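You operate a simulated robot arm through the tools that you are given. There is no shell and no other tool. Be economical: measure what you need, move in short steps, check, and stop when the job is done.

The job below is to be done with a simulated robot arm. You get a single attempt, and the scene is never put back.

## Task
Take the purple oil brush and put it on top of the grey sheet.

The check looks at the end state, three seconds after you hand in, the way a careful person would. Anything else that was tipped, shoved, dropped, spilled or broken makes it a failure. Flat cloth is picked up by pressing the open fingertips on it (5 to 10 N) and closing them slowly along it; thin cloth reads only 2 to 8 mm in the jaws.

## Robot
A 6-joint arm with a two-finger parallel gripper, fixed in place. Base frame: the origin is at the foot of the arm, x ahead of it, y to its left, z up. Readings come in cm, degrees, newtons and seconds.
With the tool pointing down near the work surface it reaches from about 24 to 64 cm from the base axis. Its first joint turns from -66.0 to 66.0 degrees. Payload 2.7 kg.
Tool frame: the origin (TCP) lies between the finger pads and is the grasp point; the fingertips stand 2.3 cm ahead of it; z points along the fingers, y is the line along which they close. Largest opening 9.4 cm; finger width 3.8, thickness 1; the body of the gripper, 5.4 by 9.6 cm, starts 3.9 cm behind the TCP.
Orientation is told as [roll, pitch, yaw] about the base's x, y, z axes, in that order, counted from this pose: with the fingers straight down and closing along the base's y, the tool's x points along the base's -x, its y along +y and its z along -z.

## Interface
- The arm moves only by the tool jog_arm. Its argument "steps" is a list of rows, each a list of 6 numbers: the shift along the base's x, y, z in units of 30 mm (1.0 is 30 mm), then the turn, a rotation vector about the base's x, y, z in units of 8 degrees (1.0 is 8 degrees). In form: [[dx, dy, dz, wx, wy, wz], ...]. A call has 1 to 8 rows; each row shifts and turns the commanded pose from where the row before left it. "jaw" is the closure, from 0 (fully open) to 1 (shut), set as the call begins (left out, the last holds). A call with a number of a shift or a turn outside -1 to 1 is refused whole. A row lasts 0.2 s, in which the tool goes at most 5 cm and 8.6 degrees; a call with a longer step from one row to the next is refused whole, and so is a gripper value outside its range. A pose out of reach is approached as far as the arm can. The call stops where the force on the tool passes 40 N (or 10 N more than at its start, if that is more) or the arm is blocked; 0.2 s more then pass. The fingers move at their own pace (about 4.5 cm/s each) and stop on an object; they squeeze with about 44 N. The grip force told is the motor's: it shows also when the fingers shut on nothing. Time passes only in rows, and 0.2 s behind the last, so rows that do not move let the fingers close. The reply holds the time, the measured pose of the TCP, the force on the tool along the base axes, the opening and the grip force, in the units named above and with some noise.
- Cameras (640 x 400 px; columns grow to the right, rows downward): "scene" is fixed at [6.48, -42.17, 141.58]; the picture's right is [0.87, -0.50, 0.00], its down [-0.23, -0.39, -0.89] and it looks along [0.44, 0.77, -0.45] (base axes); focal length 325 px, centre (320, 200). "wrist" rides on the gripper at [8.6, 1.6, -7.5] in the tool frame; the picture's right is [-0.18, 0.98, 0.00], its down [-0.58, -0.11, -0.81] and it looks along [-0.79, -0.15, 0.59] (tool axes); focal length 243 px, centre (320, 200). There is no depth. A picture from a camera that has moved, and an enlarged one, comes with that camera's place and axes in the base frame and with its lens.
- snapshot(camera): a new picture of that camera. The clock stands still meanwhile.
- inspect(camera, box): a new picture of the part [left, top, right, bottom] of that camera's present view, enlarged. The clock stands still meanwhile.
- sign_off(): hands the job in; it is judged then, once.

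Go step by step. Nothing tells you positions but the pictures and the camera data: compare them with the known pose of the tool, close in by small moves and look again before you grip or let go. The budget is 90 turns and 38 pictures, counting those below and the enlarged ones. Unless the task says otherwise, let go and move clear before handing in, and close with one line.

The tools are called as name(argument=value, ...) on one line, values as JSON. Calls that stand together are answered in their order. jog_arm: Moves the arm, as the interface text tells. Its arguments: {"type":"object","properties":{"steps":{"type":"array","items":{"type":"array","items":{"type":"number"}}},"jaw":{"type":"number"}},"required":["steps"]} The other tools are called the same way: snapshot (camera) takes a picture; inspect (camera, box) takes an enlarged picture of a part of a camera's view; sign_off () hands the job in.

At the start:

```text
time_s: 0.0
tcp_pos: [34.51, 16.34, 111.85]
ee_rot: [0.0, -0.1, -0.1]
contact_force: [0.8, 0.6, -0.5]
opening: 9.38
gripper_force: 0.1
```

scene: 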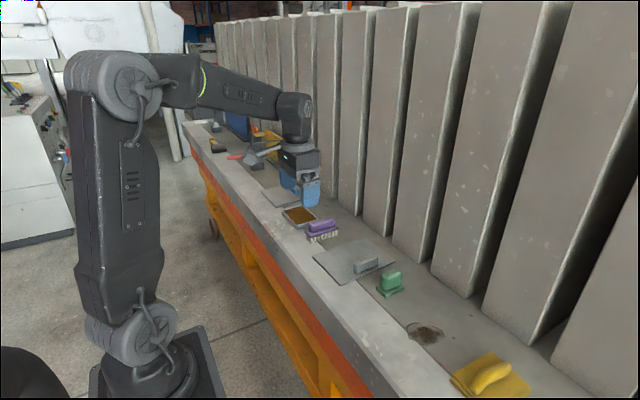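
wrist: 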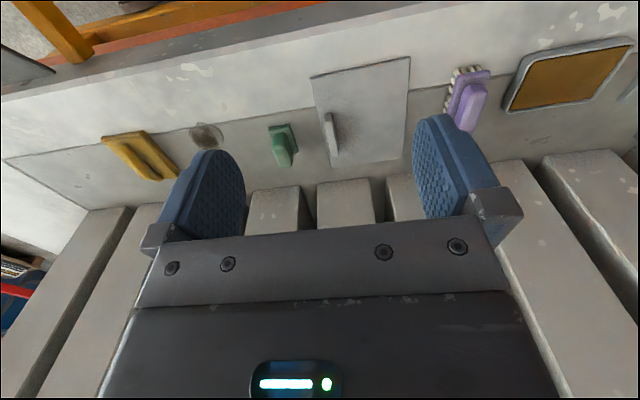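

I see the purple brush near the middle of the bench, with a grey sheet that has something grey on it just beyond. I'll enlarge both views first.

inspect(camera="scene", box=[240, 170, 440, 310])

inspect(camera="wrist", box=[240, 30, 560, 230])

inspect(camera="scene", box=[180, 110, 340, 220])

```text
2.86 times, centred on (340, 240) of scene
camera zoom: at [6.48, -42.17, 141.58], right [0.87, -0.5, 0.0], down [-0.23, -0.39, -0.89], along [0.44, 0.77, -0.45], focal length 928 px, centre (263, 86)
```

zoom: 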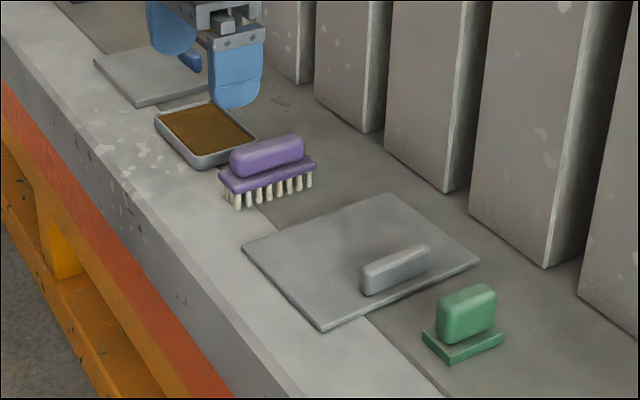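

```text
2.00 times, centred on (400, 130) of wrist
camera zoom: at [25.95, 17.86, 119.32], right [0.18, 0.98, 0.0], down [0.58, -0.11, 0.81], along [0.79, -0.15, -0.59], focal length 485 px, centre (160, 340)
```

zoom: 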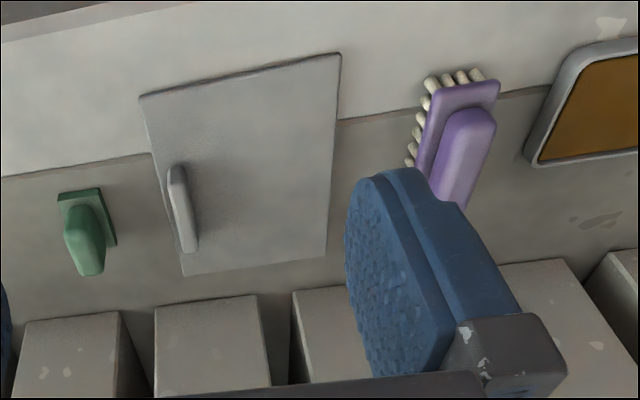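

```text
3.64 times, centred on (260, 165) of scene
camera zoom: at [6.48, -42.17, 141.58], right [0.87, -0.5, 0.0], down [-0.23, -0.39, -0.89], along [0.44, 0.77, -0.45], focal length 1180 px, centre (538, 327)
```

zoom: 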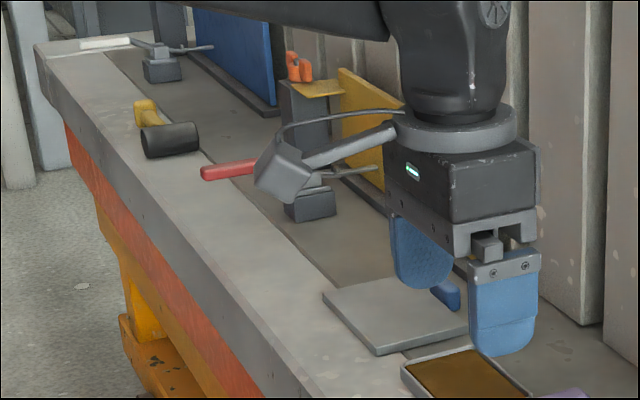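

The purple brush lies along x at about x 47–57, y 35–40. The grey sheet covers about x 44–64, y 13–28.5, with a grey bar on it near y 15–17. I'll move above the brush and look again.

jog_arm(steps=[[0.7, 0.86, -0.2, 0, 0, 0], [0.7, 0.86, -0.2, 0, 0, 0], [0.7, 0.86, -0.2, 0, 0, 0], [0.7, 0.86, -0.2, 0, 0, 0], [0.7, 0.86, -0.3, 0, 0, 0], [0.7, 0.86, -0.3, 0, 0, 0], [0.6, 0.86, -0.3, 0, 0, 0], [0, 0, 0, 0, 0, 0]])

snapshot(camera="wrist")

inspect(camera="scene", box=[240, 150, 440, 290])

```text
time_s: 1.8
tcp_pos: [48.99, 34.17, 106.69]
ee_rot: [-0.1, 0.0, 0.0]
contact_force: [-0.5, 1.1, 0.4]
opening: 9.4
gripper_force: 0.1
```

```text
32 pictures are left
camera wrist: at [40.36, 35.71, 114.24], right [0.18, 0.98, 0.0], down [0.58, -0.11, 0.81], along [0.79, -0.15, -0.59], focal length 243 px, centre (320, 200)
```

wrist: 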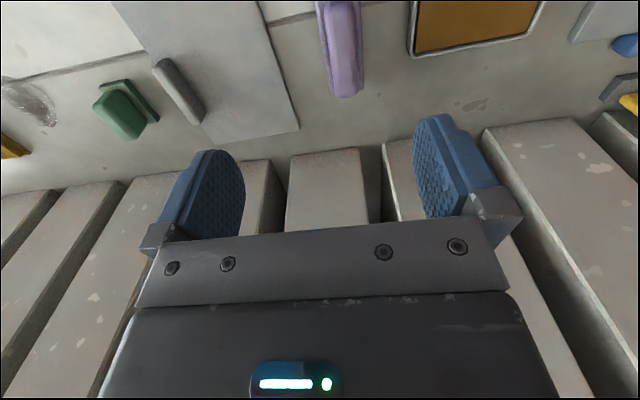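

```text
2.86 times, centred on (340, 220) of scene
camera zoom: at [6.48, -42.17, 141.58], right [0.87, -0.5, 0.0], down [-0.23, -0.39, -0.89], along [0.44, 0.77, -0.45], focal length 928 px, centre (263, 143)
```

zoom: 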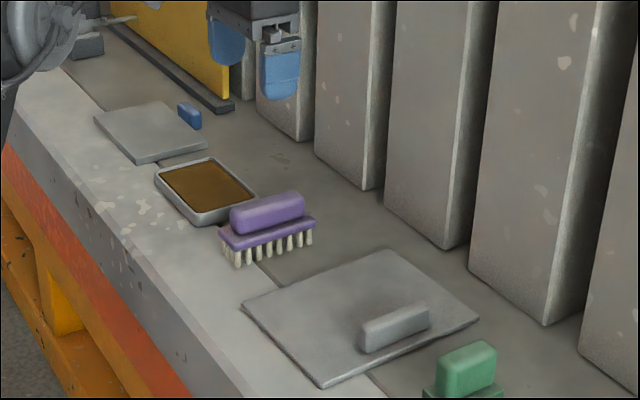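

The brush handle is aligned with x, centred near (51.5, 35.9), about 3.4 cm wide, with its top near z 88. I'll come down to z ≈ 93 above it and look.

jog_arm(steps=[[0.3, 0.2, -0.7, 0, 0, 0], [0.3, 0.2, -0.8, 0, 0, 0], [0.2, 0.18, -0.8, 0, 0, 0], [0, 0, -0.8, 0, 0, 0], [0, 0, -0.8, 0, 0, 0], [0, 0, -0.5, 0, 0, 0], [0, 0, 0, 0, 0, 0]])

snapshot(camera="wrist")

inspect(camera="scene", box=[270, 170, 370, 240])

```text
time_s: 3.4
tcp_pos: [51.59, 36.02, 93.42]
ee_rot: [-0.1, 0.0, 0.0]
contact_force: [-0.1, 0.5, 0.8]
opening: 9.4
gripper_force: 0.1
```

```text
30 pictures are left
camera wrist: at [42.86, 37.53, 100.94], right [0.18, 0.98, 0.0], down [0.58, -0.11, 0.81], along [0.79, -0.15, -0.59], focal length 243 px, centre (320, 200)
```

wrist: 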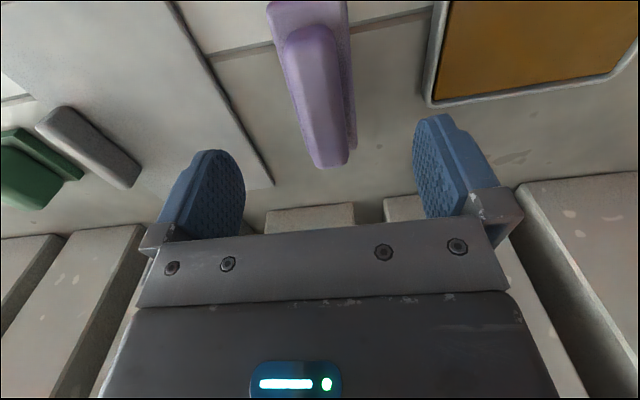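

```text
5.71 times, centred on (320, 205) of scene
camera zoom: at [6.48, -42.17, 141.58], right [0.87, -0.5, 0.0], down [-0.23, -0.39, -0.89], along [0.44, 0.77, -0.45], focal length 1855 px, centre (320, 171)
```

zoom: 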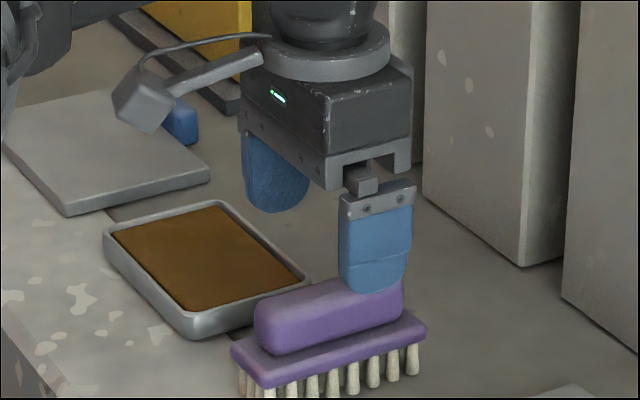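

The brush handle spans x 46.8–55.8 at y ≈ 36, so the tool is centred on it. I'll lower it to bring the fingertips next to the handle.

jog_arm(steps=[[-0.05, 0, -0.5, 0, 0, 0], [0, 0, -0.5, 0, 0, 0], [0, 0, -0.5, 0, 0, 0], [0, 0, 0, 0, 0, 0]])

inspect(camera="scene", box=[280, 190, 360, 246])

snapshot(camera="wrist")

```text
time_s: 4.4
tcp_pos: [51.17, 35.86, 88.88]
ee_rot: [0.1, 0.0, 0.2]
contact_force: [0.5, 0.2, 0.5]
opening: 9.41
gripper_force: 0.1
```

```text
7.14 times, centred on (320, 218) of scene
camera zoom: at [6.48, -42.17, 141.58], right [0.87, -0.5, 0.0], down [-0.23, -0.39, -0.89], along [0.44, 0.77, -0.45], focal length 2319 px, centre (320, 71)
```

zoom: 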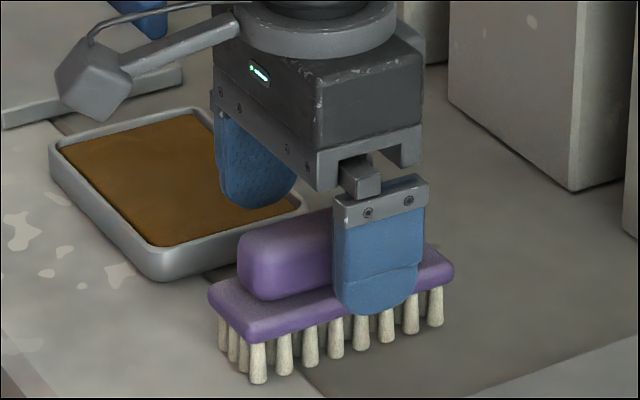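

```text
27 pictures are left
camera wrist: at [42.45, 37.64, 96.46], right [0.18, 0.98, 0.0], down [0.58, -0.11, 0.81], along [0.79, -0.15, -0.59], focal length 243 px, centre (320, 200)
```

wrist: 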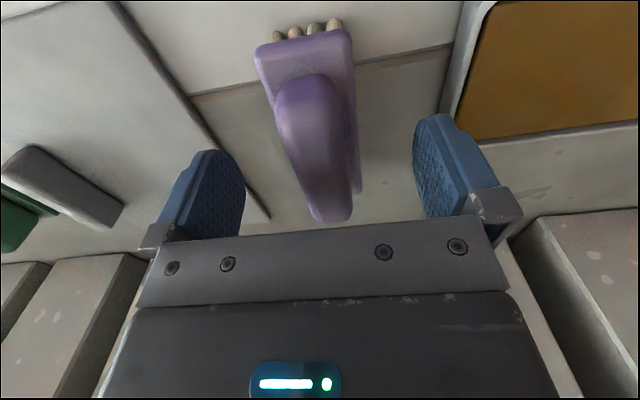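

The fingers straddle the handle, with the tips just above the block. I'll go slightly lower and close.

jog_arm(steps=[[0.05, 0.03, -0.1, 0, 0, 0], [0, 0, 0, 0, 0, 0]])

jog_arm(steps=[[0, 0, 0, 0, 0, 0], [0, 0, 0, 0, 0, 0], [0, 0, 0, 0, 0, 0], [0, 0, 0, 0, 0, 0], [0, 0, 0, 0, 0, 0], [0, 0, 0, 0, 0, 0]], jaw=1)

inspect(camera="scene", box=[280, 190, 360, 246])

```text
time_s: 5.0
tcp_pos: [51.36, 36.17, 88.76]
ee_rot: [0.1, 0.0, 0.1]
contact_force: [-0.2, 0.7, -0.3]
opening: 9.4
gripper_force: 0.2
```

```text
time_s: 6.4
tcp_pos: [51.33, 36.15, 88.68]
ee_rot: [0.0, -0.1, 0.0]
contact_force: [-0.4, -0.5, 1.4]
opening: 2.73
gripper_force: 44.6
```

```text
7.14 times, centred on (320, 218) of scene
camera zoom: at [6.48, -42.17, 141.58], right [0.87, -0.5, 0.0], down [-0.23, -0.39, -0.89], along [0.44, 0.77, -0.45], focal length 2319 px, centre (320, 71)
```

zoom: 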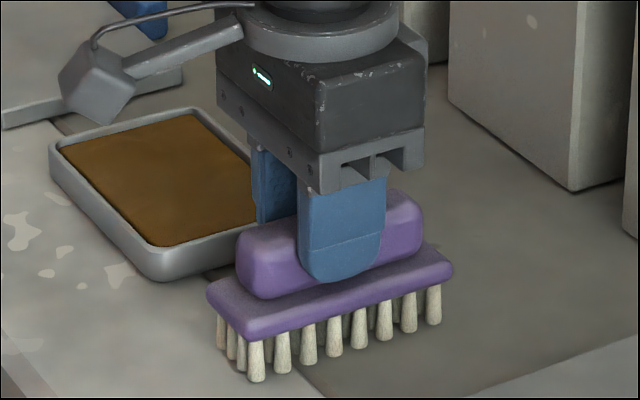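

The handle is gripped at 2.7 cm wide with 44 N. I'll lift straight up and check the hold.

jog_arm(steps=[[0, 0, 0.3, 0, 0, 0], [0, 0, 0.5, 0, 0, 0], [0, 0, 0.6, 0, 0, 0], [0, 0, 0.6, 0, 0, 0], [0, 0, 0, 0, 0, 0]])

inspect(camera="scene", box=[260, 160, 400, 258])

snapshot(camera="wrist")

```text
time_s: 7.6
tcp_pos: [51.26, 35.97, 94.68]
ee_rot: [-0.1, 0.0, 0.0]
contact_force: [0.6, -0.6, -2.0]
opening: 2.75
gripper_force: 44.1
```

```text
4.08 times, centred on (330, 209) of scene
camera zoom: at [6.48, -42.17, 141.58], right [0.87, -0.5, 0.0], down [-0.23, -0.39, -0.89], along [0.44, 0.77, -0.45], focal length 1325 px, centre (279, 163)
```

zoom: 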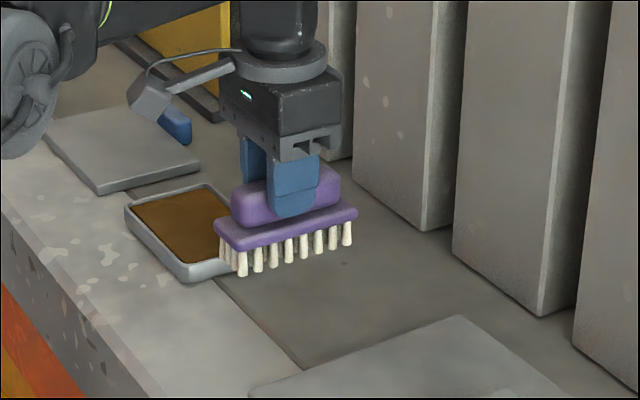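

```text
24 pictures are left
camera wrist: at [42.6, 37.53, 102.24], right [0.18, 0.98, 0.0], down [0.58, -0.11, 0.81], along [0.79, -0.15, -0.59], focal length 243 px, centre (320, 200)
```

wrist: 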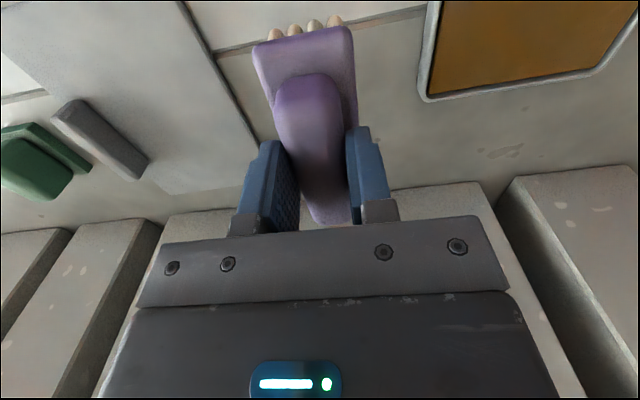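

The brush is held level. There is a second grey slab farther away, so I'll compare the two before placing it.

inspect(camera="scene", box=[250, 175, 320, 224])

inspect(camera="scene", box=[305, 230, 405, 300])

```text
8.16 times, centred on (285, 200) of scene
camera zoom: at [6.48, -42.17, 141.58], right [0.87, -0.5, 0.0], down [-0.23, -0.39, -0.89], along [0.44, 0.77, -0.45], focal length 2650 px, centre (606, 204)
```

zoom: 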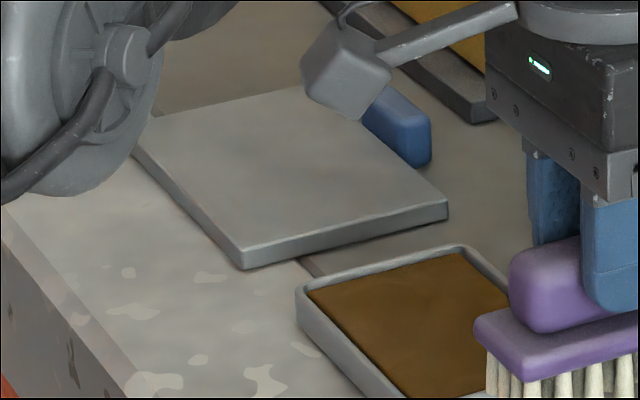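

```text
5.71 times, centred on (355, 265) of scene
camera zoom: at [6.48, -42.17, 141.58], right [0.87, -0.5, 0.0], down [-0.23, -0.39, -0.89], along [0.44, 0.77, -0.45], focal length 1855 px, centre (120, -171)
```

zoom: 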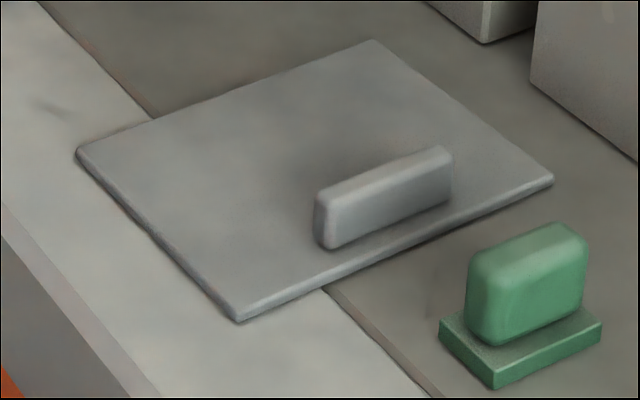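

The near one is the thin sheet and it is within reach; the far one is a thicker slab out of reach. I'll carry the brush over the free part of the near sheet, around (52, 23.5).

jog_arm(steps=[[0.05, -0.6, 0, 0, 0, 0], [0.05, -0.8, 0, 0, 0, 0], [0.05, -0.8, 0, 0, 0, 0], [0.05, -0.8, 0, 0, 0, 0], [0.05, -0.7, 0, 0, 0, 0], [0, -0.5, 0, 0, 0, 0], [0, 0, -0.6, 0, 0, 0], [0, 0, 0, 0, 0, 0]])

inspect(camera="scene", box=[290, 200, 410, 284])

snapshot(camera="wrist")

```text
time_s: 9.4
tcp_pos: [52.05, 23.57, 92.85]
ee_rot: [0.0, 0.2, 0.0]
contact_force: [1.4, 0.0, -1.7]
opening: 2.75
gripper_force: 44.2
```

```text
4.76 times, centred on (350, 242) of scene
camera zoom: at [6.48, -42.17, 141.58], right [0.87, -0.5, 0.0], down [-0.23, -0.39, -0.89], along [0.44, 0.77, -0.45], focal length 1546 px, centre (177, 0)
```

zoom: 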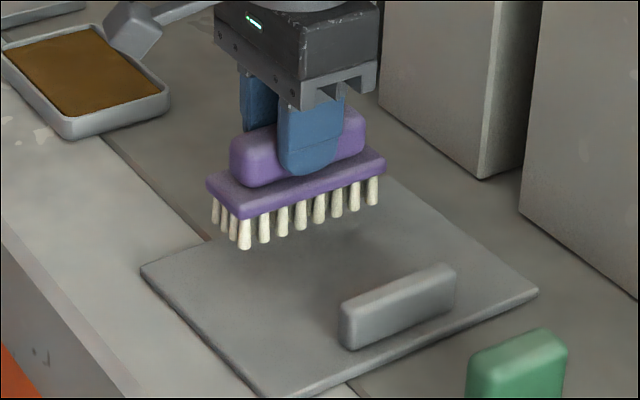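

```text
20 pictures are left
camera wrist: at [43.37, 25.16, 100.4], right [0.18, 0.98, 0.0], down [0.58, -0.11, 0.81], along [0.79, -0.15, -0.59], focal length 243 px, centre (320, 200)
```

wrist: 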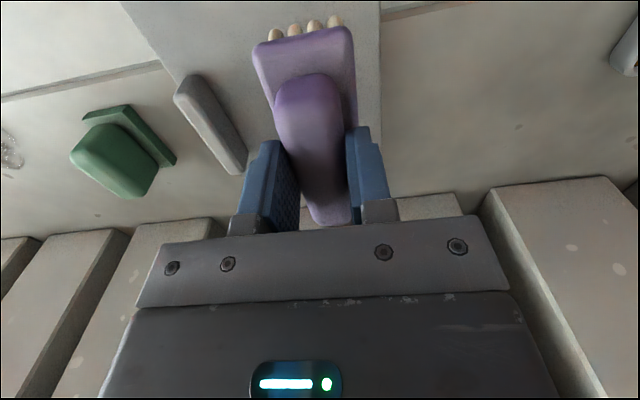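

The brush is above the free area. The sheet edge is at y ≈ 27.8 and the bar's near side at about 16.5, so I'll shift to y ≈ 23 and lower gently.

jog_arm(steps=[[0, -0.2, -0.4, 0, 0, 0], [0, 0, -0.4, 0, 0, 0], [0, 0, -0.2, 0, 0, 0], [0, 0, -0.1, 0, 0, 0], [0, 0, 0, 0, 0, 0]])

inspect(camera="scene", box=[290, 200, 410, 284])

```text
time_s: 10.6
tcp_pos: [52.29, 22.98, 89.61]
ee_rot: [0.0, 0.0, -0.1]
contact_force: [0.5, -0.8, -0.4]
opening: 2.73
gripper_force: 44.1
```

```text
4.76 times, centred on (350, 242) of scene
camera zoom: at [6.48, -42.17, 141.58], right [0.87, -0.5, 0.0], down [-0.23, -0.39, -0.89], along [0.44, 0.77, -0.45], focal length 1546 px, centre (177, 0)
```

zoom: 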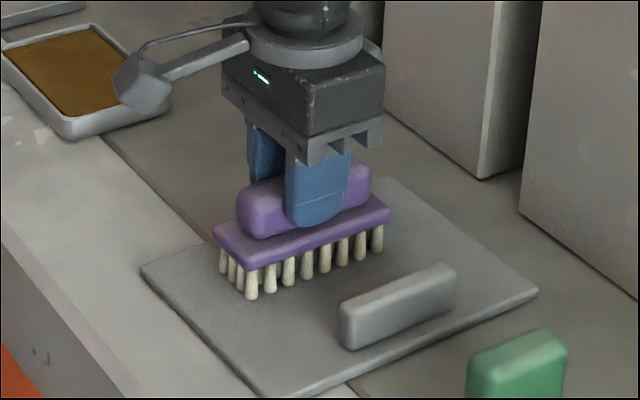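

The bristles are just above the sheet, with no contact force yet. I'll go down in 1–2 mm steps until there is contact.

jog_arm(steps=[[0, 0, -0.05, 0, 0, 0], [0, 0, -0.05, 0, 0, 0], [0, 0, 0, 0, 0, 0]])

```text
time_s: 11.4
tcp_pos: [52.11, 22.94, 89.52]
ee_rot: [0.0, -0.1, 0.0]
contact_force: [-6.4, -2.1, 20.2]
opening: 2.77
gripper_force: 44.4
```

There is 20 N of contact, so the brush is on the sheet. I'll ease the pressure off, then open partway.

jog_arm(steps=[[0, 0, 0.05, 0, 0, 0], [0, 0, 0, 0, 0, 0]])

jog_arm(steps=[[0, 0, 0, 0, 0, 0], [0, 0, 0, 0, 0, 0], [0, 0, 0, 0, 0, 0], [0, 0, 0, 0, 0, 0]], jaw=0.4)

inspect(camera="scene", box=[290, 200, 410, 284])

```text
time_s: 12.0
tcp_pos: [52.2, 22.95, 89.38]
ee_rot: [0.1, -0.1, -0.1]
contact_force: [2.6, -2.1, 13.0]
opening: 2.77
gripper_force: 43.9
```

```text
time_s: 13.0
tcp_pos: [52.15, 22.91, 89.4]
ee_rot: [0.0, 0.0, 0.0]
contact_force: [-0.3, -0.1, -0.1]
opening: 5.62
gripper_force: 0.1
```

```text
4.76 times, centred on (350, 242) of scene
camera zoom: at [6.48, -42.17, 141.58], right [0.87, -0.5, 0.0], down [-0.23, -0.39, -0.89], along [0.44, 0.77, -0.45], focal length 1546 px, centre (177, 0)
```

zoom: 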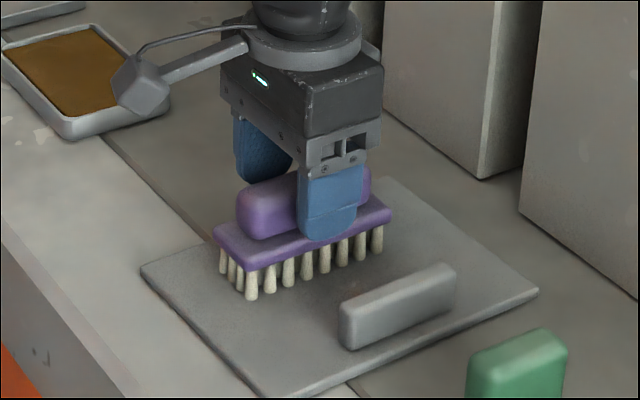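

The brush is released and standing on the sheet. I'll rise clear and take a last look.

jog_arm(steps=[[0, 0, 0.3, 0, 0, 0], [0, 0, 0.7, 0, 0, 0], [0, 0, 0.9, 0, 0, 0], [0, 0, 0.9, 0, 0, 0], [0, 0, 0.9, 0, 0, 0], [0, 0, 0.5, 0, 0, 0], [0, 0, 0, 0, 0, 0]])

inspect(camera="scene", box=[270, 180, 430, 292])

```text
time_s: 14.6
tcp_pos: [52.43, 23.04, 101.98]
ee_rot: [0.0, 0.0, 0.1]
contact_force: [0.1, 0.3, 0.5]
opening: 5.64
gripper_force: 0.0
```

```text
3.57 times, centred on (350, 236) of scene
camera zoom: at [6.48, -42.17, 141.58], right [0.87, -0.5, 0.0], down [-0.23, -0.39, -0.89], along [0.44, 0.77, -0.45], focal length 1159 px, centre (213, 71)
```

zoom: 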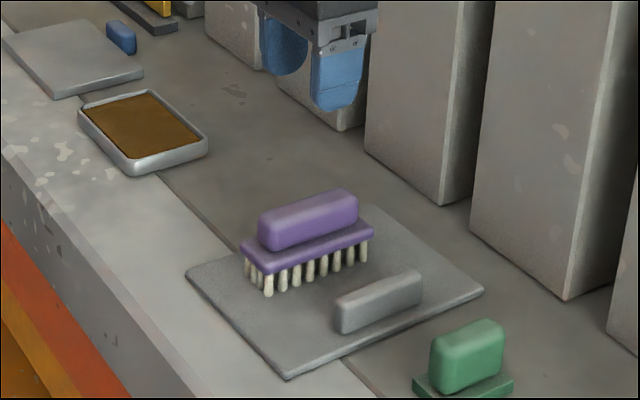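

The brush stands on the grey sheet, nothing else has moved, and the arm is clear, so I'm handing in.

sign_off()

```text
The job is handed in.
```

The purple oil brush is standing on the thin grey sheet, released, with the arm clear and nothing else disturbed in the last picture.
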